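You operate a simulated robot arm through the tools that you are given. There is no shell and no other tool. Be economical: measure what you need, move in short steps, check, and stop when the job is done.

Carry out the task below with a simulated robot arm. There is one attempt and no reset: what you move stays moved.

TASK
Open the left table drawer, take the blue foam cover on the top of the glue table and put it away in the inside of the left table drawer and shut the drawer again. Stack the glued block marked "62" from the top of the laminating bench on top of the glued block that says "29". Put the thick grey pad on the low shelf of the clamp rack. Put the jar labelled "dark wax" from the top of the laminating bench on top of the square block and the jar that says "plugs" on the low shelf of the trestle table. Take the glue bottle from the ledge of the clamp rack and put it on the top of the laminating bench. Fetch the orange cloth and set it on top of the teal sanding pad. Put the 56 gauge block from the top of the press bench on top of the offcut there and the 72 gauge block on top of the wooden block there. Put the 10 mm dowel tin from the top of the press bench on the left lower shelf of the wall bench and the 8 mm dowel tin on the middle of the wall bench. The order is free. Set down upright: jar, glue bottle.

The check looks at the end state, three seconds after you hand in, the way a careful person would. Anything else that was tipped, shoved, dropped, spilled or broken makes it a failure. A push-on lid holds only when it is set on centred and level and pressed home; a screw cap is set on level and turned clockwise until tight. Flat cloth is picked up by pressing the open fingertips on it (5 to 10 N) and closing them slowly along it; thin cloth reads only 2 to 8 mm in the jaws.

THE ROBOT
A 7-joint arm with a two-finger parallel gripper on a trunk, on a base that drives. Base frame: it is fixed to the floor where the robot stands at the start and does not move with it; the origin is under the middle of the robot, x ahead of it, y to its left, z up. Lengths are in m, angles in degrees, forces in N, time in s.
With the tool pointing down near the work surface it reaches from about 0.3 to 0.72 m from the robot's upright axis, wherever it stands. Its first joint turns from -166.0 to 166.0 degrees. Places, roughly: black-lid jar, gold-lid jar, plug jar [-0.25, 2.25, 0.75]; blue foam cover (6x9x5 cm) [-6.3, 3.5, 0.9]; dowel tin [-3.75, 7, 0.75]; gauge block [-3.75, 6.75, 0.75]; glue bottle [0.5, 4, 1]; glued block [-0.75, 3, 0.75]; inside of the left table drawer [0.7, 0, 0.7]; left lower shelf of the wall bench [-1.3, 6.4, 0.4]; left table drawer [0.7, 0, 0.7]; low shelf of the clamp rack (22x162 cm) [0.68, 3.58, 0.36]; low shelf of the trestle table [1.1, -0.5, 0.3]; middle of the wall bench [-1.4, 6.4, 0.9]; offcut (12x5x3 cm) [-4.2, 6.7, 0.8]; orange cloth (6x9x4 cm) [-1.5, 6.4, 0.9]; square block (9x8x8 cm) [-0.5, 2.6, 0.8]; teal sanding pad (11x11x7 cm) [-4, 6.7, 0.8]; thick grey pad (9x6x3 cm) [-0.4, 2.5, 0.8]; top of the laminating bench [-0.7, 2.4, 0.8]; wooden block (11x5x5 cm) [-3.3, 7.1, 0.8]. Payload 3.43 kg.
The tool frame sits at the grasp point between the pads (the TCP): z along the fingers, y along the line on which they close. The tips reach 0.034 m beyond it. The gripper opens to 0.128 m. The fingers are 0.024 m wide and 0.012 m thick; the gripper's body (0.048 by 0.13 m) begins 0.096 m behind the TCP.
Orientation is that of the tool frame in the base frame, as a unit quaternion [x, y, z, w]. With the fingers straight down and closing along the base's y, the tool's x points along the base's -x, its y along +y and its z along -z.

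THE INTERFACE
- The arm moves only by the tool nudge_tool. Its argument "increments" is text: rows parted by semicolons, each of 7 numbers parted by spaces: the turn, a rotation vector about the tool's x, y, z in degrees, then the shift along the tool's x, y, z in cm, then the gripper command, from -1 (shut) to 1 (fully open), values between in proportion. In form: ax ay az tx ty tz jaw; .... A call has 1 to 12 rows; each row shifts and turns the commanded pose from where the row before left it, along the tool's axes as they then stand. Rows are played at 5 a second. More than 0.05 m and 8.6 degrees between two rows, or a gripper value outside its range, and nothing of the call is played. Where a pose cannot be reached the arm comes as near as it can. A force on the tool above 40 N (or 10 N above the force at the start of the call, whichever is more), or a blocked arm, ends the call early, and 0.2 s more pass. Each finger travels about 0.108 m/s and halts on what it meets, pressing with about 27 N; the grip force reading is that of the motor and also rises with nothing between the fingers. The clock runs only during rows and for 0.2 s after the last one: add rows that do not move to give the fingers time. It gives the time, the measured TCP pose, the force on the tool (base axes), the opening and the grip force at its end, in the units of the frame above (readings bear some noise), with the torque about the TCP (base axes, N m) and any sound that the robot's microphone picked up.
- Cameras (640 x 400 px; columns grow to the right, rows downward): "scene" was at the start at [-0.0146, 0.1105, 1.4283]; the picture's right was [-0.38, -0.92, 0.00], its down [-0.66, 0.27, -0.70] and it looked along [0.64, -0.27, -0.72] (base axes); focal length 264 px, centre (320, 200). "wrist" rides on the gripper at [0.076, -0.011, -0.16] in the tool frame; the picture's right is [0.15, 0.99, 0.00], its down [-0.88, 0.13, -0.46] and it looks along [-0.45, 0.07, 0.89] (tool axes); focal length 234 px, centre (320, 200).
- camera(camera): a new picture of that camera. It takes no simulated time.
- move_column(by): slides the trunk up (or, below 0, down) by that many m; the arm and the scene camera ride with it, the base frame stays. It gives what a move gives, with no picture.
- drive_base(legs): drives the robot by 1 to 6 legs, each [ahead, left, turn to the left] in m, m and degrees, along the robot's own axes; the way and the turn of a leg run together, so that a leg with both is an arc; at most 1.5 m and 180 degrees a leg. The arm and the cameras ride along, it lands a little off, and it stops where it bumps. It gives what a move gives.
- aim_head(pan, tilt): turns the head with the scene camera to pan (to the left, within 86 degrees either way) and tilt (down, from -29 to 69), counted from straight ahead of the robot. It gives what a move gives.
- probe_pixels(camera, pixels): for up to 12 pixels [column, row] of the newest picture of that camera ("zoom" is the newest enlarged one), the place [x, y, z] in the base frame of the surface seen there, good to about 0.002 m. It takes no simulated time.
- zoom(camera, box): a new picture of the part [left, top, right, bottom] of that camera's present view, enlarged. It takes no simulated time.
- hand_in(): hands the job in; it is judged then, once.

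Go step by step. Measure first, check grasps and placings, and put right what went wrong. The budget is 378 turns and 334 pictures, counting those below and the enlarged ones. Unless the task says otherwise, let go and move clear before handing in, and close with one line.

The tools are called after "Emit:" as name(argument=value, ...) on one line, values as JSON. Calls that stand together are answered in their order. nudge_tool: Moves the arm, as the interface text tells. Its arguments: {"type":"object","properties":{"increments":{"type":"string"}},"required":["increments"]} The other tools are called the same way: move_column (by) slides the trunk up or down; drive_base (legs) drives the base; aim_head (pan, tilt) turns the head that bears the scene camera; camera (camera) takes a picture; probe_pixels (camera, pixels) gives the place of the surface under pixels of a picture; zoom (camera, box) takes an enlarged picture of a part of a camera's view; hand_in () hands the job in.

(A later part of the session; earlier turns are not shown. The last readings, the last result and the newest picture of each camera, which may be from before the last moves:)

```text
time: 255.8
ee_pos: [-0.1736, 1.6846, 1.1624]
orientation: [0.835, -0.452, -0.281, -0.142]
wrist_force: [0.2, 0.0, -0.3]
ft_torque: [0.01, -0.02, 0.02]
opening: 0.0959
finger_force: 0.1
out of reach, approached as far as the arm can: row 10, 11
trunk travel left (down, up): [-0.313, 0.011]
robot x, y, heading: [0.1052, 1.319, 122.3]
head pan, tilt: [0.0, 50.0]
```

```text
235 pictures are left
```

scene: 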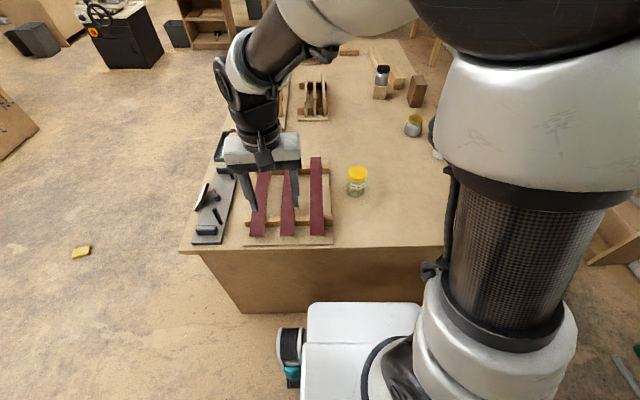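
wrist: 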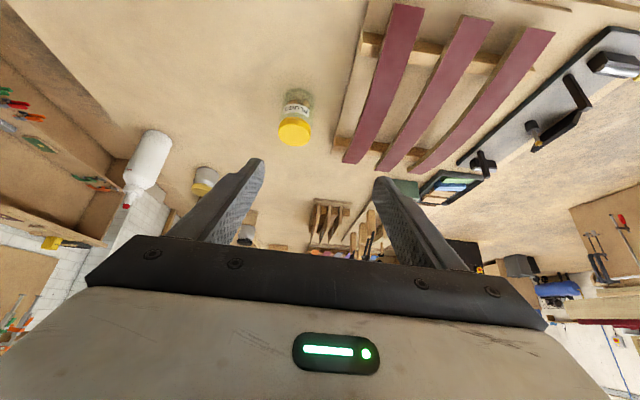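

Now lower to the pre-grasp pose in front of the jar.

Emit:
nudge_tool(increments="0 0 0 1.35 -0.73 4.29 0.5; 0 0 0 1.35 -0.73 4.29 0.5; 0 0 0 1.35 -0.73 4.29 0.5; 0 0 0 1.35 -0.73 4.29 0.5; 0 0 0 1.35 -0.73 4.29 0.5; 0 0 0 1.35 -0.73 4.29 0.5; 0 0 0 1.35 -0.73 4.29 0.5; 0 -8 0 0 0 0 0.5; 0 0 0 0 0 0 0.5")

Emit:
camera(camera="wrist")

```text
time: 257.8
ee_pos: [-0.2013, 1.8455, 0.887]
orientation: [0.785, -0.429, -0.391, -0.217]
wrist_force: [-1.0, 1.2, 0.3]
ft_torque: [0.02, 0.02, 0.02]
opening: 0.096
finger_force: 0.1
trunk travel left (down, up): [-0.313, 0.011]
robot x, y, heading: [0.1064, 1.3219, 122.2]
head pan, tilt: [0.0, 50.0]
```

```text
234 pictures are left
```

wrist: 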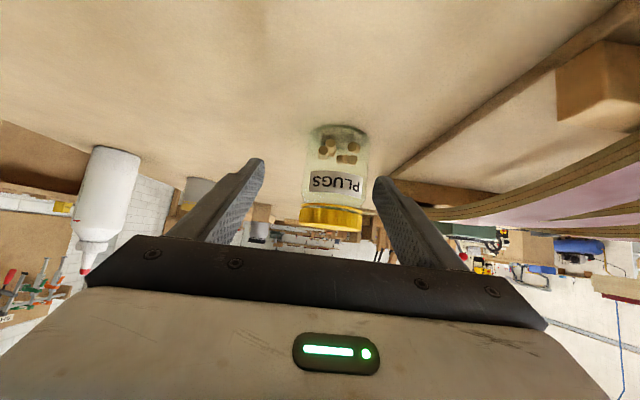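

Jar is 1.9 cm right of centre. Correct, lower, then advance.

Emit:
nudge_tool(increments="0 0 0 0 1.9 0 0.5; 0 0 0 2.3 0 1.7 0.5; 0 0 0 -1.2 0 1.6 0.5; 0 0 0 0 0 0 0.5")

Emit:
camera(camera="wrist")

```text
time: 258.8
ee_pos: [-0.226, 1.8521, 0.8597]
orientation: [0.785, -0.429, -0.39, -0.217]
wrist_force: [0.3, 0.1, 0.5]
ft_torque: [0.04, 0.01, -0.02]
opening: 0.096
finger_force: 0.1
trunk travel left (down, up): [-0.313, 0.011]
robot x, y, heading: [0.1045, 1.3175, 122.2]
head pan, tilt: [0.0, 50.0]
```

```text
233 pictures are left
```

wrist: 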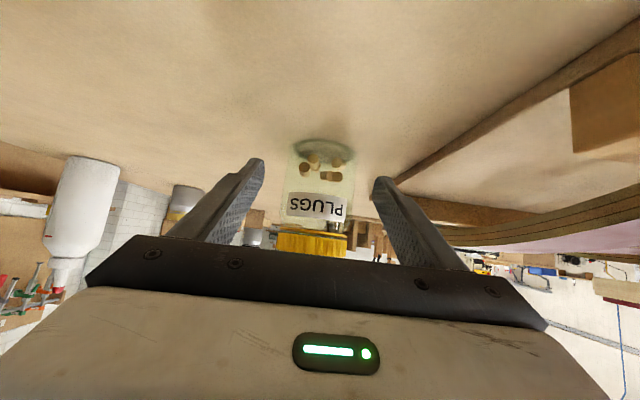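

Emit:
nudge_tool(increments="0 0 0 -1.9 0 2.5 0.4; 0 0 0 -1.9 0 2.5 0.4; 0 0 0 0 0 0 0.4; 0 0 0 0 0 0 -0.1; 0 0 0 0 0 0 -0.4; 0 0 0 0 0 0 -0.4; 0 0 0 0 0 0 -0.4")

Emit:
camera(camera="wrist")

```text
time: 260.4
ee_pos: [-0.2607, 1.905, 0.8597]
orientation: [0.784, -0.43, -0.39, -0.218]
wrist_force: [-0.1, 0.0, -0.3]
ft_torque: [0.02, -0.02, 0.0]
opening: 0.0736
finger_force: 27.1
trunk travel left (down, up): [-0.313, 0.011]
robot x, y, heading: [0.1044, 1.3197, 122.3]
head pan, tilt: [0.0, 50.0]
```

```text
232 pictures are left
```

wrist: 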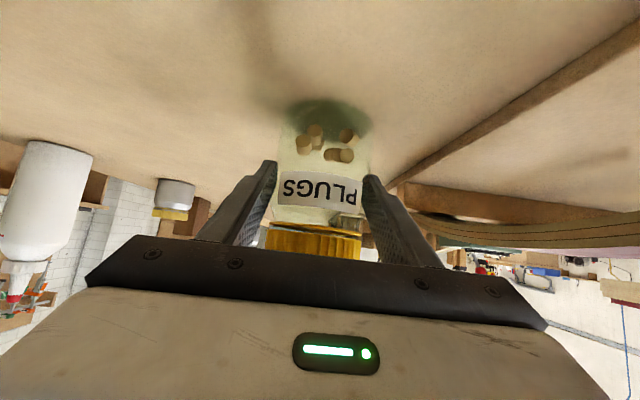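

Jar held (74 mm). Lift, retract, and drive around to the trestle table's front.

Emit:
nudge_tool(increments="0 0 0 -3.6 0 -2.7 -0.4; 0 0 0 -3.6 0 -2.7 -0.4; 0 0 0 -3.6 0 -2.7 -0.4; 0 0 0 2.4 0 -3.2 -0.4; 0 0 0 2.4 0 -3.2 -0.4; 0 0 0 2.4 0 -3.2 -0.4; 0 0 0 2.4 0 -3.2 -0.4; 0 0 0 2.4 0 -3.2 -0.4; 0 0 0 0 0 0 -0.4")

Emit:
drive_base(legs=[[-0.03, 0.735, 0], [0, 0, -92], [-0.31, -1.03, 0]])

Emit:
aim_head(pan=-20, tilt=45)

Emit:
camera(camera="scene")

```text
time: 262.4
ee_pos: [-0.1543, 1.7378, 0.9956]
orientation: [0.784, -0.43, -0.391, -0.218]
wrist_force: [0.1, 0.0, -2.4]
ft_torque: [-0.01, -0.03, 0.0]
opening: 0.0736
finger_force: 27.1
trunk travel left (down, up): [-0.313, 0.011]
robot x, y, heading: [0.1038, 1.319, 122.4]
head pan, tilt: [0.0, 50.0]
```

```text
time: 283.6
ee_pos: [0.172, 0.1088, 0.995]
orientation: [-0.236, 0.863, 0.115, 0.432]
wrist_force: [-0.1, -0.3, -2.9]
ft_torque: [0.01, 0.01, 0.02]
opening: 0.0734
finger_force: 26.9
trunk travel left (down, up): [-0.313, 0.011]
robot x, y, heading: [-0.2541, -0.1361, 30.3]
head pan, tilt: [0.0, 50.0]
```

```text
time: 284.4
ee_pos: [0.1731, 0.1106, 0.9945]
orientation: [-0.235, 0.863, 0.115, 0.432]
wrist_force: [0.0, 0.4, -1.8]
ft_torque: [-0.01, 0.06, -0.02]
opening: 0.0732
finger_force: 26.9
trunk travel left (down, up): [-0.313, 0.011]
robot x, y, heading: [-0.2544, -0.1357, 30.3]
head pan, tilt: [-20.0, 45.0]
```

```text
231 pictures are left
```

scene: 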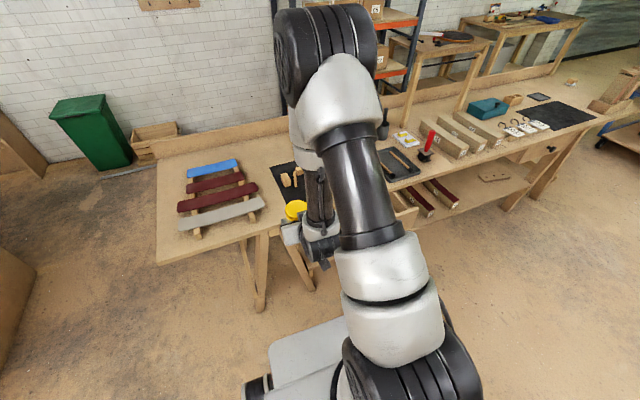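

The shelf right of the drawer has free space near (470,195). Drive 0.8 m right along the table and look.

Emit:
drive_base(legs=[[0, -0.8, 0]])

Emit:
aim_head(pan=5, tilt=50)

Emit:
camera(camera="scene")

```text
time: 292.6
ee_pos: [0.5778, -0.5838, 0.9952]
orientation: [-0.236, 0.862, 0.115, 0.433]
wrist_force: [-0.4, -0.2, -2.6]
ft_torque: [-0.02, 0.0, 0.03]
opening: 0.0732
finger_force: 27.3
trunk travel left (down, up): [-0.313, 0.011]
robot x, y, heading: [0.1526, -0.8314, 30.5]
head pan, tilt: [-20.0, 45.0]
```

```text
time: 293.4
ee_pos: [0.5776, -0.5836, 0.9948]
orientation: [-0.237, 0.863, 0.115, 0.432]
wrist_force: [-0.7, 0.1, -3.0]
ft_torque: [-0.04, 0.03, -0.02]
opening: 0.0729
finger_force: 26.9
trunk travel left (down, up): [-0.313, 0.011]
robot x, y, heading: [0.1531, -0.8287, 30.3]
head pan, tilt: [5.0, 50.0]
```

```text
230 pictures are left
```

scene: 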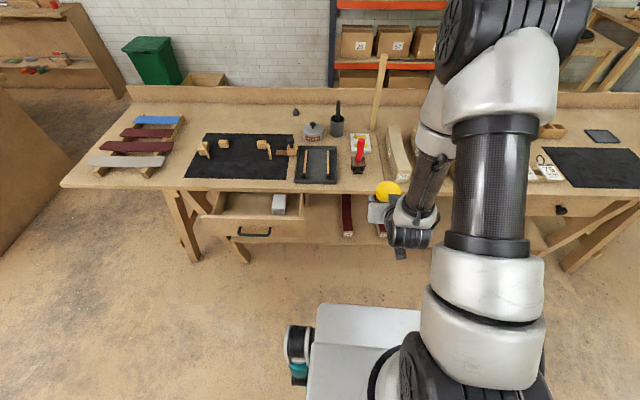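

Emit:
probe_pixels(camera="scene", pixels=[[322, 215], [322, 235], [347, 230], [347, 205], [365, 225], [365, 238], [310, 210], [380, 185], [330, 243], [530, 225], [300, 200]])

Emit:
zoom(camera="scene", box=[190, 160, 640, 300])

```text
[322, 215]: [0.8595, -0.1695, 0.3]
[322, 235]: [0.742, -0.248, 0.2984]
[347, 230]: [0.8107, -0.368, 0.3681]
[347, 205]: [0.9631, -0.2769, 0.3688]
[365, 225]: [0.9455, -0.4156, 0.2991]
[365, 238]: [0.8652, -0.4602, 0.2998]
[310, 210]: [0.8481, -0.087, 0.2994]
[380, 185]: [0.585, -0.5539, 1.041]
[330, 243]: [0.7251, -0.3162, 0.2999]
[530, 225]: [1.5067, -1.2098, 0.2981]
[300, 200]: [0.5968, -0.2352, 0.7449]
```

```text
1.42 times, centred on (415, 230) of scene
```

zoom: 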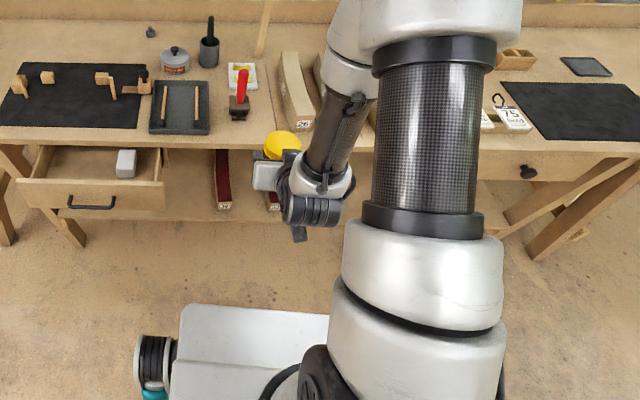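

Right of the boards looks freer. Move 0.45 m further right and look again.

Emit:
drive_base(legs=[[0, -0.45, 0]])

Emit:
aim_head(pan=15, tilt=45)

Emit:
camera(camera="scene")

Emit:
camera(camera="wrist")

```text
time: 298.3
ee_pos: [0.8065, -0.9753, 0.9948]
orientation: [-0.236, 0.863, 0.114, 0.433]
wrist_force: [-0.6, -0.5, -1.6]
ft_torque: [0.0, -0.03, 0.01]
opening: 0.073
finger_force: 27.1
trunk travel left (down, up): [-0.313, 0.011]
robot x, y, heading: [0.3836, -1.2217, 30.3]
head pan, tilt: [5.0, 50.0]
```

```text
time: 299.1
ee_pos: [0.807, -0.9739, 0.9951]
orientation: [-0.236, 0.863, 0.115, 0.432]
wrist_force: [0.1, -0.5, -2.3]
ft_torque: [-0.02, 0.0, -0.03]
opening: 0.0731
finger_force: 27.3
trunk travel left (down, up): [-0.313, 0.011]
robot x, y, heading: [0.3803, -1.221, 30.5]
head pan, tilt: [15.0, 45.0]
```

```text
228 pictures are left
```

scene: 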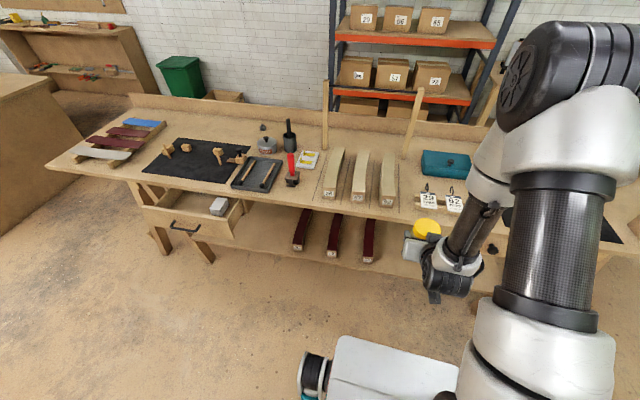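

```text
227 pictures are left
```

wrist: 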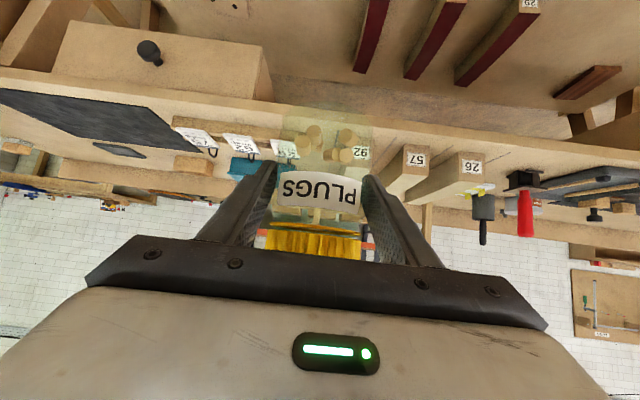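

Free shelf area right of the third board. Probe positions.

Emit:
probe_pixels(camera="scene", pixels=[[368, 258], [375, 235], [390, 262], [385, 272], [400, 250], [412, 272], [390, 235], [395, 216]])

Emit:
probe_pixels(camera="wrist", pixels=[[310, 60], [300, 30], [360, 65], [235, 6], [200, 8], [265, 75], [270, 98], [330, 20], [390, 10], [150, 50], [320, 105]])

```text
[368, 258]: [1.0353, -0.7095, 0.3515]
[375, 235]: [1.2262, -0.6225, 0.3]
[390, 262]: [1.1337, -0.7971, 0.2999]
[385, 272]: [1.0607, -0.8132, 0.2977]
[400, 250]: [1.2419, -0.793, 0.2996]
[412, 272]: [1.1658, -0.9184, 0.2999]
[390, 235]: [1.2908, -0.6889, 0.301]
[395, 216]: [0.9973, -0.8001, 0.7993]
```

```text
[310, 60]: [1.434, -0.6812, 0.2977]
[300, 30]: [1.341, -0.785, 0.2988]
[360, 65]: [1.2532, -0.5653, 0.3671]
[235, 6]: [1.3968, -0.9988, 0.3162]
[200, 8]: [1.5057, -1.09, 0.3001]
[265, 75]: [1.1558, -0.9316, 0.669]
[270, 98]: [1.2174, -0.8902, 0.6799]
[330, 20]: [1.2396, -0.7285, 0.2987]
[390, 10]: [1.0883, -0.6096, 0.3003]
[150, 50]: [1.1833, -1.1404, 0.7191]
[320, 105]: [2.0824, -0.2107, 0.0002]
```

Target spot (1.177,-0.80) on the shelf, z 0.30. Lower trunk and arm in front of the table first.

Emit:
move_column(by=-0.3)

Emit:
nudge_tool(increments="0 0 0 3.36 0 2.52 -0.4; 0 0 0 3.36 0 2.52 -0.4; 0 0 0 3.36 0 2.52 -0.4; 0 0 0 3.36 0 2.52 -0.4; 0 0 0 3.36 0 2.52 -0.4; 0 0 0 3.36 0 2.52 -0.4; 0 0 0 0 0 0 -0.4")

```text
time: 302.1
ee_pos: [0.8064, -0.9749, 0.6951]
orientation: [-0.236, 0.863, 0.115, 0.432]
wrist_force: [0.1, 0.1, -2.5]
ft_torque: [-0.02, 0.02, -0.01]
opening: 0.0732
finger_force: 26.8
trunk travel left (down, up): [-0.013, 0.311]
robot x, y, heading: [0.3818, -1.2185, 30.2]
head pan, tilt: [15.0, 45.0]
```

```text
time: 303.6
ee_pos: [0.8087, -0.9757, 0.4413]
orientation: [-0.236, 0.863, 0.114, 0.432]
wrist_force: [0.0, 0.3, -1.4]
ft_torque: [-0.01, 0.0, 0.0]
opening: 0.0731
finger_force: 26.9
trunk travel left (down, up): [-0.013, 0.311]
robot x, y, heading: [0.3801, -1.2162, 30.6]
head pan, tilt: [15.0, 45.0]
```

Good. Drive 0.22 m ahead and look.

Emit:
drive_base(legs=[[0.22, 0, 0]])

Emit:
camera(camera="scene")

Emit:
camera(camera="wrist")

```text
time: 305.3
ee_pos: [0.9963, -0.8653, 0.442]
orientation: [-0.236, 0.863, 0.115, 0.432]
wrist_force: [0.2, 0.1, -2.7]
ft_torque: [-0.02, -0.03, 0.03]
opening: 0.0733
finger_force: 27.2
trunk travel left (down, up): [-0.013, 0.311]
robot x, y, heading: [0.5679, -1.1126, 30.4]
head pan, tilt: [15.0, 45.0]
```

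```text
226 pictures are left
```

scene: 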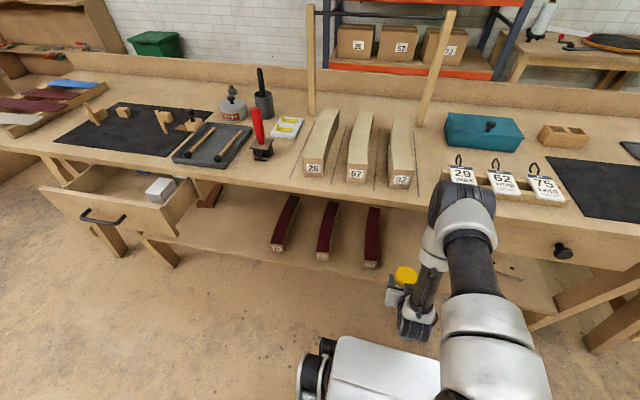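

```text
225 pictures are left
```

wrist: 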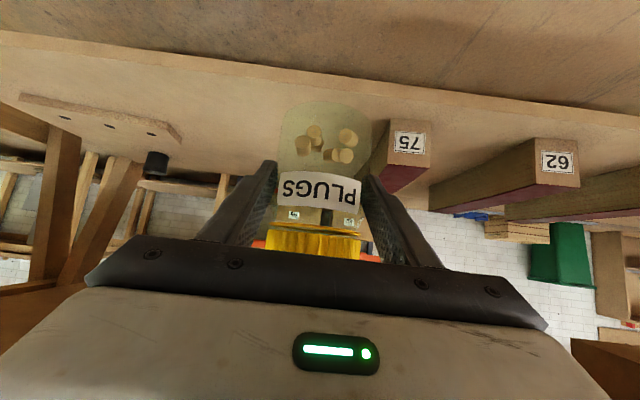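

Check how high and how near the elbow is to the table edge before extending.

Emit:
probe_pixels(camera="scene", pixels=[[462, 190], [465, 215], [440, 240], [470, 260], [462, 172], [430, 290], [455, 160], [500, 225], [485, 195], [370, 265], [350, 262], [390, 280]])

```text
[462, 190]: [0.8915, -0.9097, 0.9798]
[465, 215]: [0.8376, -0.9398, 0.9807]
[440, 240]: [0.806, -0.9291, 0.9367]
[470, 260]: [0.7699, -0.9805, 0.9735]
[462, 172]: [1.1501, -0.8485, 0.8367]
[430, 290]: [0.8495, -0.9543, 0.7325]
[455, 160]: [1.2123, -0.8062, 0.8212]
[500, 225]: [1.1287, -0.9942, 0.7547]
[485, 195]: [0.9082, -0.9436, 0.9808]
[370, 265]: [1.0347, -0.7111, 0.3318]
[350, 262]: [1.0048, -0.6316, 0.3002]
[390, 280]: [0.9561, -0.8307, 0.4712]
```

The elbow stands above table height; back the base 6 cm so the arm reaches flatter, then extend in steps.

Emit:
drive_base(legs=[[-0.06, 0, 0]])

Emit:
nudge_tool(increments="0 0 0 0 -2.5 0 -0.4; 0 0 0 -2.4 0 3.2 -0.4; 0 0 0 -2.4 0 3.2 -0.4; 0 0 0 -2.4 0 3.2 -0.4; 0 0 0 0 0 0 -0.4")

Emit:
camera(camera="scene")

Emit:
camera(camera="wrist")

```text
time: 306.3
ee_pos: [0.9449, -0.8957, 0.4425]
orientation: [-0.235, 0.863, 0.114, 0.433]
wrist_force: [0.7, 0.3, -2.9]
ft_torque: [-0.01, 0.01, 0.02]
opening: 0.0731
finger_force: 26.9
trunk travel left (down, up): [-0.013, 0.311]
robot x, y, heading: [0.5203, -1.139, 30.5]
head pan, tilt: [15.0, 45.0]
```

```text
time: 307.5
ee_pos: [1.0615, -0.8576, 0.4412]
orientation: [-0.236, 0.863, 0.114, 0.432]
wrist_force: [-0.7, 0.5, -1.7]
ft_torque: [-0.03, -0.01, -0.02]
opening: 0.0733
finger_force: 27.0
trunk travel left (down, up): [-0.013, 0.311]
robot x, y, heading: [0.5189, -1.1426, 30.1]
head pan, tilt: [15.0, 45.0]
```

```text
224 pictures are left
```

scene: 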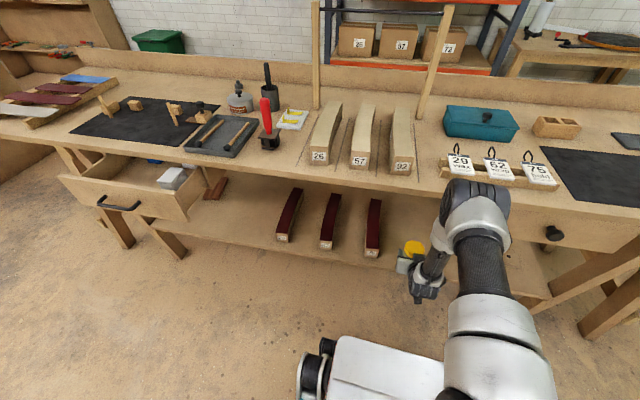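

```text
223 pictures are left
```

wrist: 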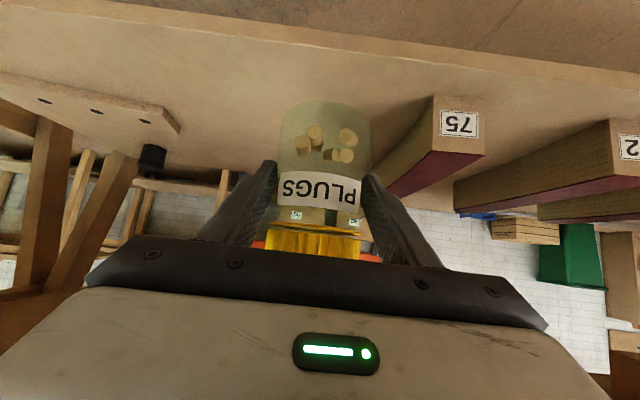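

Emit:
probe_pixels(camera="scene", pixels=[[470, 190], [480, 205], [445, 215], [460, 230], [432, 262], [440, 180], [400, 278], [410, 290], [540, 265]])

```text
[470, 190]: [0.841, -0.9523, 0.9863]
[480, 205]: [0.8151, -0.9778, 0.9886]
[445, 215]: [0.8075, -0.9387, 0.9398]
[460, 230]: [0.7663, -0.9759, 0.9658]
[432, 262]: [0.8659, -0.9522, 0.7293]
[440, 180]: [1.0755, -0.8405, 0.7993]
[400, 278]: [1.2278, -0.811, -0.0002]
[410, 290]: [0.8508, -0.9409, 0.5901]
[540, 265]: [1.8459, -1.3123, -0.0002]
```

Elbow stays clear (≈12 cm before the edge). Extend 8.5 cm more and lower most of the way.

Emit:
nudge_tool(increments="0 0 0 -2.55 0 3.4 -0.4; 0 0 0 -2.55 0 3.4 -0.4; 0 0 0 0 0 0 -0.4; 0 0 0 2.4 0 1.8 -0.4; 0 0 0 2.4 0 1.8 -0.4; 0 0 0 0.6 0 0.45 -0.4; 0 0 0 0 0 0 -0.4")

Emit:
camera(camera="wrist")

Emit:
zoom(camera="scene", box=[340, 180, 500, 310])

```text
time: 309.1
ee_pos: [1.1346, -0.8146, 0.3748]
orientation: [-0.236, 0.863, 0.114, 0.432]
wrist_force: [0.2, 0.5, -2.1]
ft_torque: [-0.02, 0.0, 0.01]
opening: 0.0734
finger_force: 26.9
trunk travel left (down, up): [-0.013, 0.311]
robot x, y, heading: [0.5165, -1.1388, 30.3]
head pan, tilt: [15.0, 45.0]
```

```text
222 pictures are left
```

wrist: 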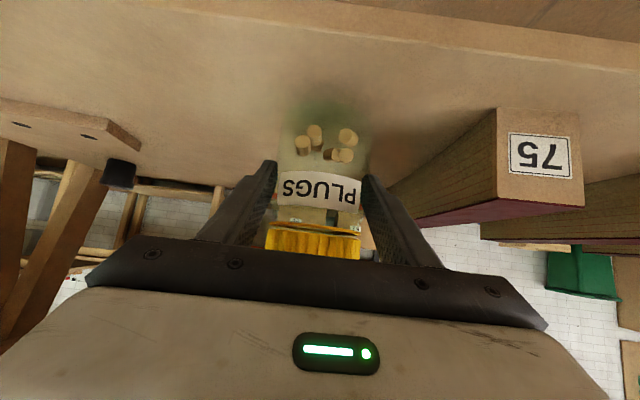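

```text
3.08 times, centred on (420, 245) of scene
```

zoom: 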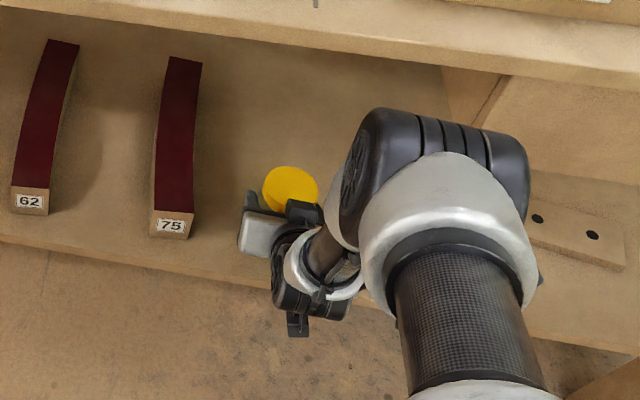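

Jar is over the shelf, well inside the front edge. Lower gently to contact.

Emit:
nudge_tool(increments="0 0 0 0.4 0 0.3 -0.4; 0 0 0 0.4 0 0.3 -0.4; 0 0 0 0.08 0 0.06 -0.4; 0 0 0 0 0 0 -0.4")

Emit:
nudge_tool(increments="0 0 0 0.12 0 0.09 -0.4; 0 0 0 0 0 0 -0.4")

Emit:
nudge_tool(increments="0 0 0 0.12 0 0.09 -0.4; 0 0 0 0 0 0 -0.4")

```text
time: 310.1
ee_pos: [1.1344, -0.8143, 0.3637]
orientation: [-0.235, 0.863, 0.114, 0.433]
wrist_force: [0.3, 0.2, -2.4]
ft_torque: [-0.01, -0.02, 0.02]
opening: 0.0731
finger_force: 27.2
trunk travel left (down, up): [-0.013, 0.311]
robot x, y, heading: [0.5166, -1.1391, 30.3]
head pan, tilt: [15.0, 45.0]
```

```text
time: 310.7
ee_pos: [1.1355, -0.8138, 0.3627]
orientation: [-0.236, 0.863, 0.114, 0.431]
wrist_force: [-0.5, -0.2, -2.9]
ft_torque: [0.0, 0.02, 0.0]
opening: 0.0732
finger_force: 27.0
trunk travel left (down, up): [-0.013, 0.311]
robot x, y, heading: [0.5184, -1.1373, 30.3]
head pan, tilt: [15.0, 45.0]
```

```text
time: 311.3
ee_pos: [1.1352, -0.8133, 0.3601]
orientation: [-0.236, 0.863, 0.115, 0.432]
wrist_force: [0.3, 0.5, -3.1]
ft_torque: [-0.01, 0.01, -0.04]
opening: 0.073
finger_force: 27.2
trunk travel left (down, up): [-0.013, 0.311]
robot x, y, heading: [0.5172, -1.1402, 30.5]
head pan, tilt: [15.0, 45.0]
```

Emit:
nudge_tool(increments="0 0 0 0.08 0 0.06 -0.4; 0 0 0 0.08 0 0.06 -0.4; 0 0 0 0 0 0 -0.4")

```text
time: 312.1
ee_pos: [1.1351, -0.813, 0.36]
orientation: [-0.236, 0.862, 0.115, 0.433]
wrist_force: [-3.8, -0.9, 5.3]
ft_torque: [0.09, 0.3, 0.08]
opening: 0.0733
finger_force: 27.2
trunk travel left (down, up): [-0.013, 0.311]
robot x, y, heading: [0.5205, -1.1418, 30.4]
head pan, tilt: [15.0, 45.0]
```

Contact. Release and back out horizontally.

Emit:
nudge_tool(increments="0 0 0 0 0 0 -0.1; 0 0 0 0 0 0 0.3; 0 0 0 0 0 0 0.4; 0 0 0 2.4 0 -3.2 0.4; 0 0 0 2.4 0 -3.2 0.4; 0 0 0 2.4 0 -3.2 0.4; 0 0 0 2.4 0 -3.2 0.4; 0 0 0 2.4 0 -3.2 0.4; 0 0 0 0 0 0 0.4")

Emit:
camera(camera="wrist")

```text
time: 314.1
ee_pos: [0.9623, -0.9142, 0.3605]
orientation: [-0.236, 0.863, 0.114, 0.432]
wrist_force: [-0.1, -0.3, 0.1]
ft_torque: [-0.07, -0.02, 0.01]
opening: 0.0897
finger_force: 0.1
trunk travel left (down, up): [-0.013, 0.311]
robot x, y, heading: [0.52, -1.1414, 30.3]
head pan, tilt: [15.0, 45.0]
```

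```text
220 pictures are left
```

wrist: 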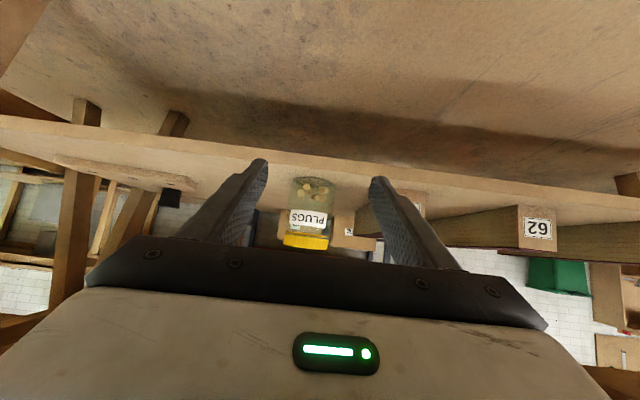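

Plug jar stands on the shelf. Back away, raise, straighten the tool, and head for the far benches.

Emit:
drive_base(legs=[[-0.35, 0, 0]])

Emit:
move_column(by=0.31)

Emit:
nudge_tool(increments="0 7.5 0 -3 0 -3 0.4; 0 7.5 0 -3 0 -3 0.4; 0 7.5 0 0 0 -3 0.4; 0 7.5 0 0 0 -3 0.4; 0 7.5 0 0 0 -3 0.4; 0 7.5 0 0 0 -3 0.4; 0 8 0 0 0 -3 0.4; 0 0 0 0 0 0 0.4")

Emit:
drive_base(legs=[[0.095, 0.877, 0], [0.095, 0.877, 0], [0.303, 0.518, 0], [0, 0, 92]])

Emit:
aim_head(pan=20, tilt=20)

Emit:
camera(camera="scene")

```text
time: 316.4
ee_pos: [0.6635, -1.0888, 0.3588]
orientation: [-0.237, 0.863, 0.115, 0.432]
wrist_force: [-0.2, 0.6, -0.7]
ft_torque: [-0.02, 0.03, -0.02]
opening: 0.0895
finger_force: 0.1
trunk travel left (down, up): [-0.013, 0.311]
robot x, y, heading: [0.2217, -1.3134, 30.5]
head pan, tilt: [15.0, 45.0]
```

```text
time: 319.4
ee_pos: [0.6648, -1.0882, 0.6694]
orientation: [-0.237, 0.862, 0.115, 0.432]
wrist_force: [0.7, 0.1, -0.3]
ft_torque: [0.03, 0.01, -0.04]
opening: 0.0894
finger_force: 0.0
trunk travel left (down, up): [-0.323, 0.001]
robot x, y, heading: [0.2219, -1.3114, 30.2]
head pan, tilt: [15.0, 45.0]
```

```text
time: 321.2
ee_pos: [0.6094, -1.1187, 0.8898]
orientation: [-0.264, 0.965, -0.003, 0.003]
wrist_force: [0.0, 0.6, 0.5]
ft_torque: [0.04, 0.0, 0.0]
opening: 0.0896
finger_force: 0.1
trunk travel left (down, up): [-0.323, 0.001]
robot x, y, heading: [0.2181, -1.3172, 30.6]
head pan, tilt: [15.0, 45.0]
```

```text
time: 347.3
ee_pos: [-0.6805, 1.267, 0.8898]
orientation: [0.874, -0.485, 0.001, -0.004]
wrist_force: [0.3, -0.3, 0.5]
ft_torque: [-0.01, 0.0, 0.02]
opening: 0.0896
finger_force: 0.1
trunk travel left (down, up): [-0.323, 0.001]
robot x, y, heading: [-0.475, 0.8844, 121.8]
head pan, tilt: [15.0, 45.0]
```

```text
time: 348.2
ee_pos: [-0.6802, 1.2675, 0.8885]
orientation: [0.875, -0.485, 0.0, -0.003]
wrist_force: [0.1, 0.1, -0.5]
ft_torque: [0.0, 0.02, 0.0]
opening: 0.0898
finger_force: 0.0
trunk travel left (down, up): [-0.323, 0.001]
robot x, y, heading: [-0.477, 0.8829, 121.8]
head pan, tilt: [20.0, 20.0]
```

```text
219 pictures are left
```

scene: 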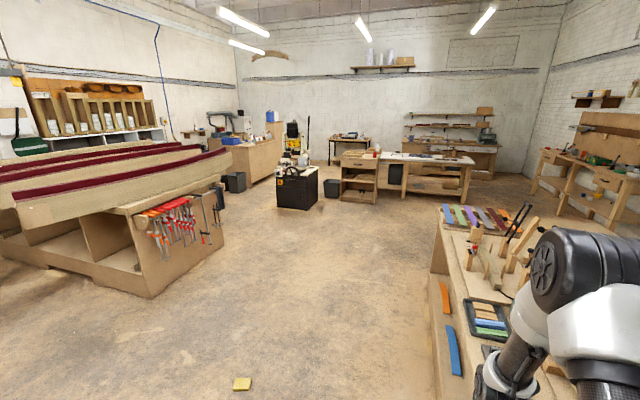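

Open floor to the left of the bench; a yellow piece lies at (242,383). Probe the far furniture for the route.

Emit:
probe_pixels(camera="scene", pixels=[[242, 383], [430, 158], [340, 200], [468, 200], [300, 205], [225, 192], [250, 140], [545, 155], [620, 185], [395, 180], [450, 145], [560, 200]])

Emit:
zoom(camera="scene", box=[190, 90, 640, 230])

```text
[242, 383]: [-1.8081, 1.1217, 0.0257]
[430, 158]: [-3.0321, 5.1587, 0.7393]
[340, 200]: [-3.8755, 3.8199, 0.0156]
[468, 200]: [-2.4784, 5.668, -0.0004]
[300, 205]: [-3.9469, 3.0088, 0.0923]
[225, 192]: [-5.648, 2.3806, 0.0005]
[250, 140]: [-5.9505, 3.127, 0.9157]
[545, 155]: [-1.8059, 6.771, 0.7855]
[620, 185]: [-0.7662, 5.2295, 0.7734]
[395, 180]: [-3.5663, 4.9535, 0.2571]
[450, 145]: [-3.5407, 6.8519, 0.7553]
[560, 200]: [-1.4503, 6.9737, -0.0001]
```

```text
1.42 times, centred on (415, 160) of scene
```

zoom: 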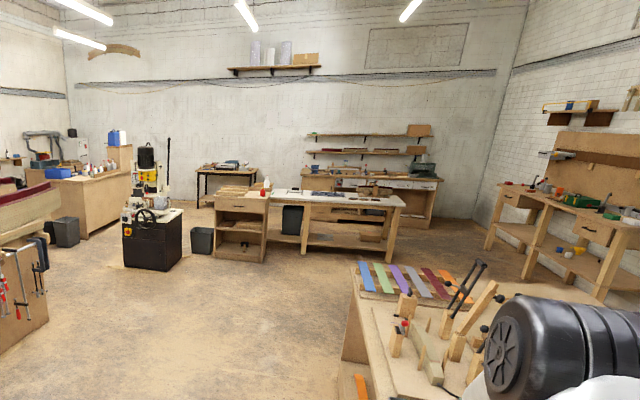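

Route: sidestep 0.35 m left, then ahead 2.9 m past the bench's left side.

Emit:
drive_base(legs=[[0, 0.35, 0], [1.45, 0, 0], [1.45, 0, 0]])

Emit:
aim_head(pan=-20, tilt=20)

Emit:
camera(camera="scene")

```text
time: 365.7
ee_pos: [-2.5361, 3.5151, 0.889]
orientation: [0.879, -0.477, 0.001, -0.003]
wrist_force: [0.5, -0.1, 0.2]
ft_torque: [0.0, 0.01, 0.01]
opening: 0.0897
finger_force: 0.0
trunk travel left (down, up): [-0.323, 0.001]
robot x, y, heading: [-2.3322, 3.1338, 122.9]
head pan, tilt: [20.0, 20.0]
```

```text
time: 366.8
ee_pos: [-2.5358, 3.514, 0.8892]
orientation: [0.879, -0.477, 0.001, -0.004]
wrist_force: [0.2, -0.9, -0.2]
ft_torque: [-0.01, -0.01, 0.02]
opening: 0.0898
finger_force: 0.1
trunk travel left (down, up): [-0.323, 0.001]
robot x, y, heading: [-2.3217, 3.1334, 122.5]
head pan, tilt: [-20.0, 20.0]
```

```text
217 pictures are left
```

scene: 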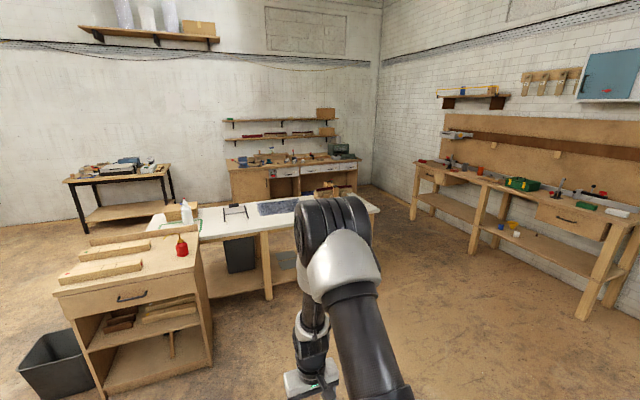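

Wall bench on the right, press bench at the back wall. Drive to the open area between them.

Emit:
drive_base(legs=[[0.73, -0.69, 0], [0.73, -0.69, 0]])

Emit:
aim_head(pan=0, tilt=25)

Emit:
camera(camera="scene")

Emit:
aim_head(pan=-60, tilt=30)

Emit:
camera(camera="scene")

```text
time: 380.5
ee_pos: [-2.1705, 5.4908, 0.889]
orientation: [0.88, -0.475, 0.0, -0.004]
wrist_force: [-1.1, 0.0, -0.3]
ft_torque: [-0.02, -0.03, 0.0]
opening: 0.0895
finger_force: 0.0
trunk travel left (down, up): [-0.323, 0.001]
robot x, y, heading: [-1.9577, 5.1117, 123.0]
head pan, tilt: [-20.0, 20.0]
```

```text
time: 381.3
ee_pos: [-2.1685, 5.4907, 0.8896]
orientation: [0.88, -0.476, 0.001, -0.003]
wrist_force: [0.8, -0.5, -0.3]
ft_torque: [0.01, 0.04, -0.01]
opening: 0.0897
finger_force: 0.1
trunk travel left (down, up): [-0.323, 0.001]
robot x, y, heading: [-1.9545, 5.1084, 123.0]
head pan, tilt: [0.0, 25.0]
```

```text
216 pictures are left
```

scene: 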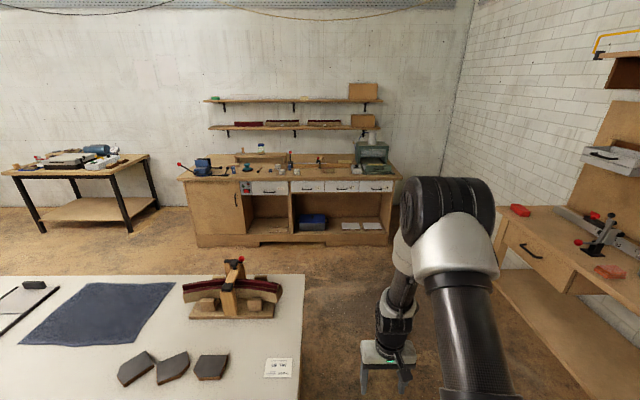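

```text
time: 382.6
ee_pos: [-2.1695, 5.4907, 0.8897]
orientation: [0.88, -0.476, 0.0, -0.003]
wrist_force: [-0.1, 0.4, -0.2]
ft_torque: [0.0, -0.02, 0.0]
opening: 0.0897
finger_force: 0.0
trunk travel left (down, up): [-0.323, 0.001]
robot x, y, heading: [-1.9579, 5.1055, 123.0]
head pan, tilt: [-60.0, 30.0]
```

```text
215 pictures are left
```

scene: 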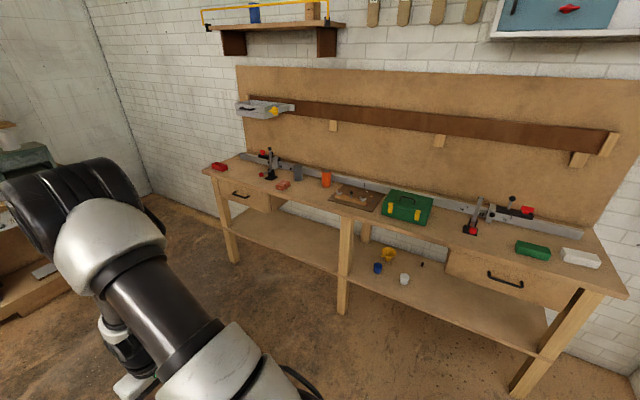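

Zoom into the wall bench and the press bench for the named objects.

Emit:
zoom(camera="scene", box=[195, 130, 435, 280])

Emit:
probe_pixels(camera="scene", pixels=[[283, 186], [326, 180], [218, 167], [205, 170], [345, 215], [356, 190], [250, 215], [300, 235], [320, 195], [260, 180], [430, 225], [340, 310]])

Emit:
aim_head(pan=0, tilt=25)

Emit:
zoom(camera="scene", box=[170, 120, 410, 260])

Emit:
probe_pixels(camera="scene", pixels=[[190, 175], [300, 172], [395, 175], [200, 243], [390, 243], [300, 278], [20, 278], [250, 200]])

```text
2.67 times, centred on (315, 205) of scene
```

zoom: 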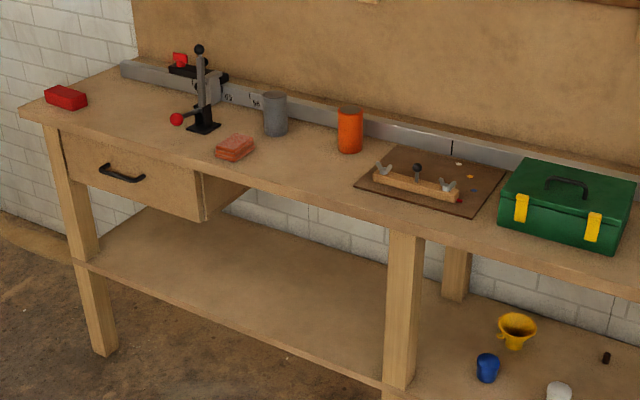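

```text
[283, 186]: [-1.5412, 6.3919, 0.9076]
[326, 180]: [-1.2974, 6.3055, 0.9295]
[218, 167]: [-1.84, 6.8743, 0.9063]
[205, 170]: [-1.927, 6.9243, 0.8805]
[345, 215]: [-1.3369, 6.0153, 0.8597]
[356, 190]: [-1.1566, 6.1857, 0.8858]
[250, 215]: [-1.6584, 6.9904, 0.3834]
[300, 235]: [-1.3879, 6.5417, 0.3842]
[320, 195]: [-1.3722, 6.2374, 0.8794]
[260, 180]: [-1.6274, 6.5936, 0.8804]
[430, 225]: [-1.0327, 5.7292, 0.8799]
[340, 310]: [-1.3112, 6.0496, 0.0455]
```

```text
time: 383.9
ee_pos: [-2.1707, 5.4914, 0.8894]
orientation: [0.879, -0.476, 0.001, -0.004]
wrist_force: [-0.3, 0.9, 0.0]
ft_torque: [0.01, 0.03, 0.01]
opening: 0.0894
finger_force: 0.0
trunk travel left (down, up): [-0.323, 0.001]
robot x, y, heading: [-1.958, 5.1095, 122.9]
head pan, tilt: [0.0, 25.0]
```

```text
2.67 times, centred on (290, 190) of scene
```

zoom: 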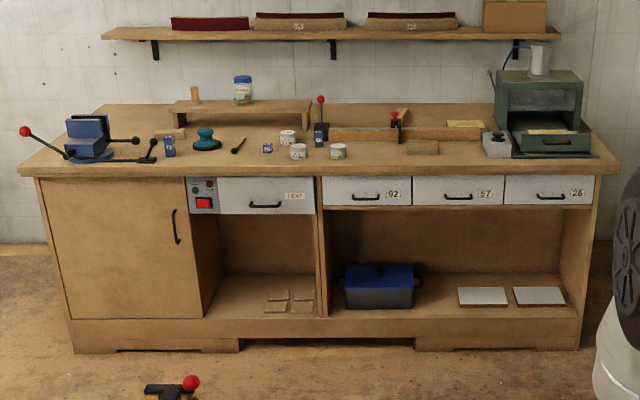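

```text
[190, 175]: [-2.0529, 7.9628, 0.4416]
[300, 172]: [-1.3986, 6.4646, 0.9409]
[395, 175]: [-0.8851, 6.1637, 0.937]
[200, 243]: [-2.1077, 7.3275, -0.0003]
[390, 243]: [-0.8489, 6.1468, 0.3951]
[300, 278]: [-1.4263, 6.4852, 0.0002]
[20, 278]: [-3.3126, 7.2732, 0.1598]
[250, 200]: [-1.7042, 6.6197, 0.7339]
```

Orange cloth is the folded piece at (-1.54,6.39) on the wall bench. Raise the tool, drive to face it.

Emit:
nudge_tool(increments="0 0 0 0 0 -4.5 0.4; 0 0 0 0 0 -4.5 0.4; 0 0 0 0 0 -4.5 0.4; 0 0 0 0 0 -4.5 0.4; 0 0 0 0 0 0 0.4")

Emit:
drive_base(legs=[[0.84, -0.48, 0], [0, 0, -90]])

Emit:
aim_head(pan=0, tilt=45)

Emit:
camera(camera="scene")

```text
time: 385.1
ee_pos: [-2.1715, 5.4904, 1.0697]
orientation: [0.88, -0.476, 0.001, -0.003]
wrist_force: [0.3, -0.2, 0.0]
ft_torque: [0.01, -0.01, 0.03]
opening: 0.0896
finger_force: 0.0
trunk travel left (down, up): [-0.323, 0.001]
robot x, y, heading: [-1.9582, 5.1072, 123.1]
head pan, tilt: [0.0, 25.0]
```

```text
time: 394.2
ee_pos: [-1.6331, 6.2866, 1.0696]
orientation: [-0.293, 0.956, -0.003, 0.002]
wrist_force: [-0.2, 0.6, -0.7]
ft_torque: [-0.02, 0.01, -0.03]
opening: 0.0896
finger_force: 0.1
trunk travel left (down, up): [-0.323, 0.001]
robot x, y, heading: [-2.0085, 6.0668, 33.8]
head pan, tilt: [0.0, 25.0]
```

```text
time: 395.0
ee_pos: [-1.6341, 6.2857, 1.069]
orientation: [-0.291, 0.957, -0.003, 0.002]
wrist_force: [0.8, 0.2, 0.5]
ft_torque: [0.0, 0.05, 0.01]
opening: 0.0895
finger_force: 0.0
trunk travel left (down, up): [-0.323, 0.001]
robot x, y, heading: [-2.0087, 6.0689, 33.3]
head pan, tilt: [0.0, 45.0]
```

```text
212 pictures are left
```

scene: 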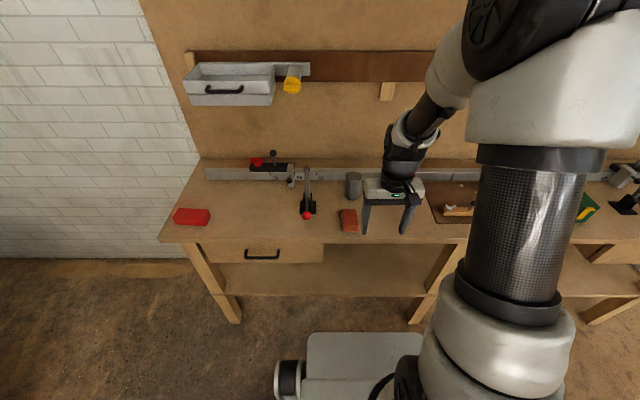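

Emit:
zoom(camera="scene", box=[290, 150, 470, 270])

Emit:
probe_pixels(camera="scene", pixels=[[348, 212], [342, 213], [356, 213], [349, 230], [354, 193], [330, 215], [330, 234], [391, 220], [300, 280], [400, 275], [220, 280], [205, 205]])

Emit:
camera(camera="wrist")

```text
3.33 times, centred on (380, 210) of scene
```

zoom: 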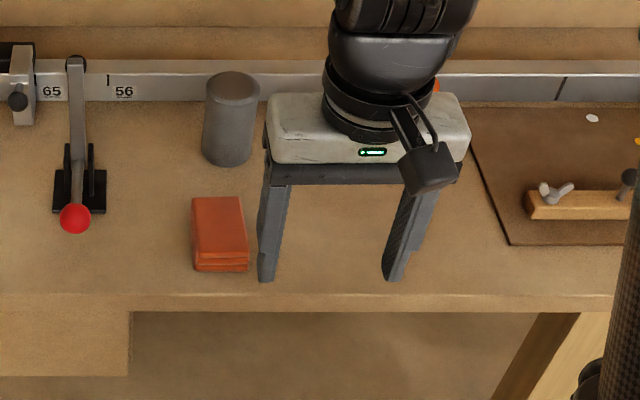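

```text
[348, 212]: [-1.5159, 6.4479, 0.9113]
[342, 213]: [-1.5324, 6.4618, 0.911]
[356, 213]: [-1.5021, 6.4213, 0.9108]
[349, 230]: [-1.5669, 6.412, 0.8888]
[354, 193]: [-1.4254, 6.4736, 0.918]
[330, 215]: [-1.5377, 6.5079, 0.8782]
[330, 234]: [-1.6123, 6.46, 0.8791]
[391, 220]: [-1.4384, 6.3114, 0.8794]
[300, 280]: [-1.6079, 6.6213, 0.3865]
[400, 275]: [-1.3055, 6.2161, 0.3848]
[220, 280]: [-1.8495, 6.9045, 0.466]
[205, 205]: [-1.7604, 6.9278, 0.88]
```

```text
210 pictures are left
```

wrist: 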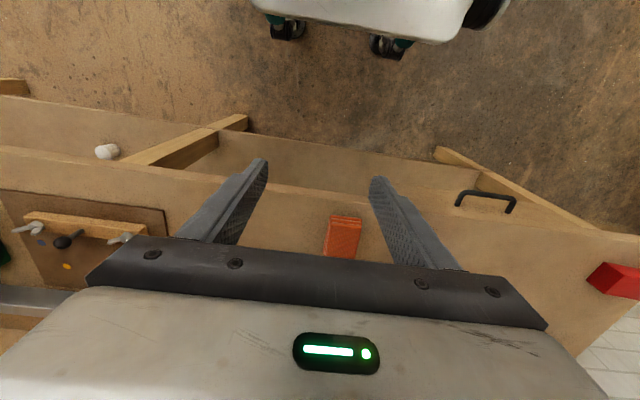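

Folded cloth: top z 0.911. Probe its corners.

Emit:
probe_pixels(camera="zoom", pixels=[[195, 200], [238, 200], [246, 255], [197, 258], [218, 228], [230, 85], [232, 160]])

```text
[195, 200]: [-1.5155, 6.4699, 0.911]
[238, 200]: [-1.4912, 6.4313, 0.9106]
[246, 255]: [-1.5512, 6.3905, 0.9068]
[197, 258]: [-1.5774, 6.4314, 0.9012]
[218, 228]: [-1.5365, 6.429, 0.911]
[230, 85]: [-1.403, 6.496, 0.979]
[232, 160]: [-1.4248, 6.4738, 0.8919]
```

Cloth centre (-1.534,6.431), aligned with the jaws. Move over, descend and grip across its width.

Emit:
nudge_tool(increments="0 0 0 -4.1 1.62 0 0.35; 0 0 0 -4.1 1.62 0 0.35; 0 0 0 -4.1 1.62 0 0.35; 0 0 0 -4.1 1.62 0 0.35; 0 0 0 0 0 4 0.35; 0 0 0 0 0 4 0.35; 0 0 0 0 0 0 0.35")

Emit:
camera(camera="wrist")

```text
time: 396.6
ee_pos: [-1.5322, 6.4318, 0.9884]
orientation: [-0.292, 0.957, -0.003, 0.002]
wrist_force: [1.0, -0.2, 0.7]
ft_torque: [-0.05, 0.02, 0.01]
opening: 0.0866
finger_force: 0.1
trunk travel left (down, up): [-0.323, 0.001]
robot x, y, heading: [-2.0126, 6.0687, 33.9]
head pan, tilt: [0.0, 45.0]
```

```text
209 pictures are left
```

wrist: 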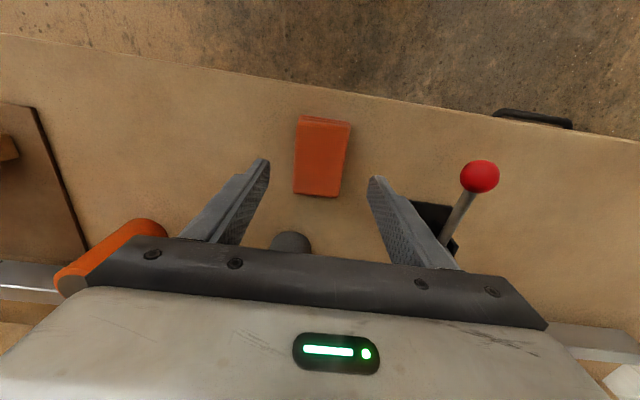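

Emit:
probe_pixels(camera="wrist", pixels=[[478, 175], [455, 225], [288, 240], [320, 160], [435, 215]])

```text
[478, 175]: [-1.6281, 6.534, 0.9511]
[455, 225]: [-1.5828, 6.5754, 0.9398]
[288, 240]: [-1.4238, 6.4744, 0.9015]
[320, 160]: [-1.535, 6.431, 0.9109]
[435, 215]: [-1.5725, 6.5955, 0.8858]
```

All clear. Descend and close.

Emit:
nudge_tool(increments="0 0 0 0 0 4 0.35; 0 0 0 0 0 3 0.35; 0 0 0 0 0 0 0; 0 0 0 0 0 0 -0.3; 0 0 0 0 0 0 -0.4; 0 0 0 0 0 0 -0.4")

Emit:
camera(camera="wrist")

```text
time: 398.0
ee_pos: [-1.5334, 6.4304, 0.9193]
orientation: [-0.292, 0.956, -0.003, 0.002]
wrist_force: [-0.7, 0.2, 0.5]
ft_torque: [0.02, 0.0, -0.01]
opening: 0.057
finger_force: 26.6
trunk travel left (down, up): [-0.323, 0.001]
robot x, y, heading: [-2.0129, 6.0697, 33.7]
head pan, tilt: [0.0, 45.0]
```

```text
208 pictures are left
```

wrist: 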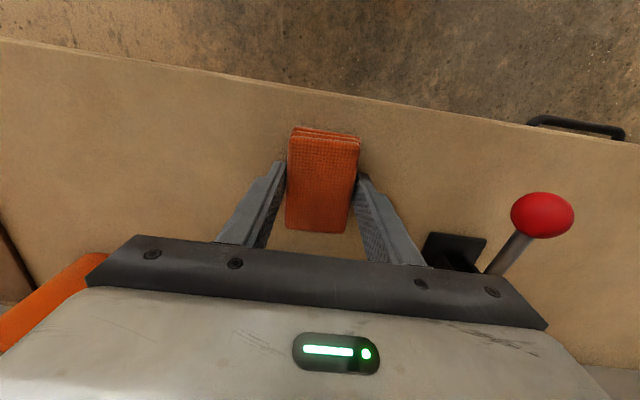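

Cloth held (57 mm). Lift, retract, turn to face the press bench and look.

Emit:
nudge_tool(increments="0 0 0 0 0 -4.5 -0.4; 0 0 0 0 0 -4.5 -0.4; 0 0 0 0 0 -4.5 -0.4; 0 0 0 0 0 -4.5 -0.4; 0 0 0 4.5 0 0 -0.4; 0 0 0 4.5 0 0 -0.4; 0 0 0 4.5 0 0 -0.4; 0 0 0 0 0 0 -0.4")

Emit:
drive_base(legs=[[0, 0, 90]])

Emit:
aim_head(pan=40, tilt=35)

Emit:
camera(camera="scene")

```text
time: 399.8
ee_pos: [-1.6465, 6.3556, 1.0995]
orientation: [-0.291, 0.957, -0.003, 0.002]
wrist_force: [-0.2, 0.0, -1.5]
ft_torque: [0.03, -0.01, 0.04]
opening: 0.057
finger_force: 27.1
trunk travel left (down, up): [-0.323, 0.001]
robot x, y, heading: [-2.0141, 6.0669, 33.6]
head pan, tilt: [0.0, 45.0]
```

```text
time: 404.2
ee_pos: [-2.309, 6.4267, 1.1001]
orientation: [0.889, -0.458, 0.001, -0.004]
wrist_force: [-0.3, 0.1, -0.5]
ft_torque: [0.01, 0.0, 0.0]
opening: 0.0566
finger_force: 27.0
trunk travel left (down, up): [-0.323, 0.001]
robot x, y, heading: [-2.0113, 6.0692, 125.4]
head pan, tilt: [0.0, 45.0]
```

```text
time: 405.3
ee_pos: [-2.3081, 6.4256, 1.0987]
orientation: [0.889, -0.457, 0.002, -0.003]
wrist_force: [-0.5, -0.2, -0.1]
ft_torque: [-0.02, -0.03, 0.03]
opening: 0.0568
finger_force: 27.5
trunk travel left (down, up): [-0.323, 0.001]
robot x, y, heading: [-2.0145, 6.0695, 125.1]
head pan, tilt: [40.0, 35.0]
```

```text
207 pictures are left
```

scene: 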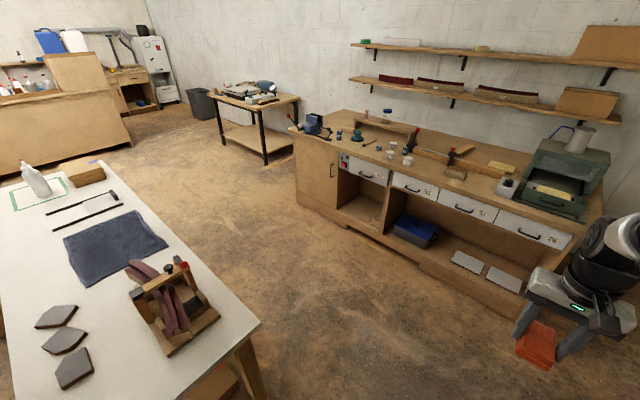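

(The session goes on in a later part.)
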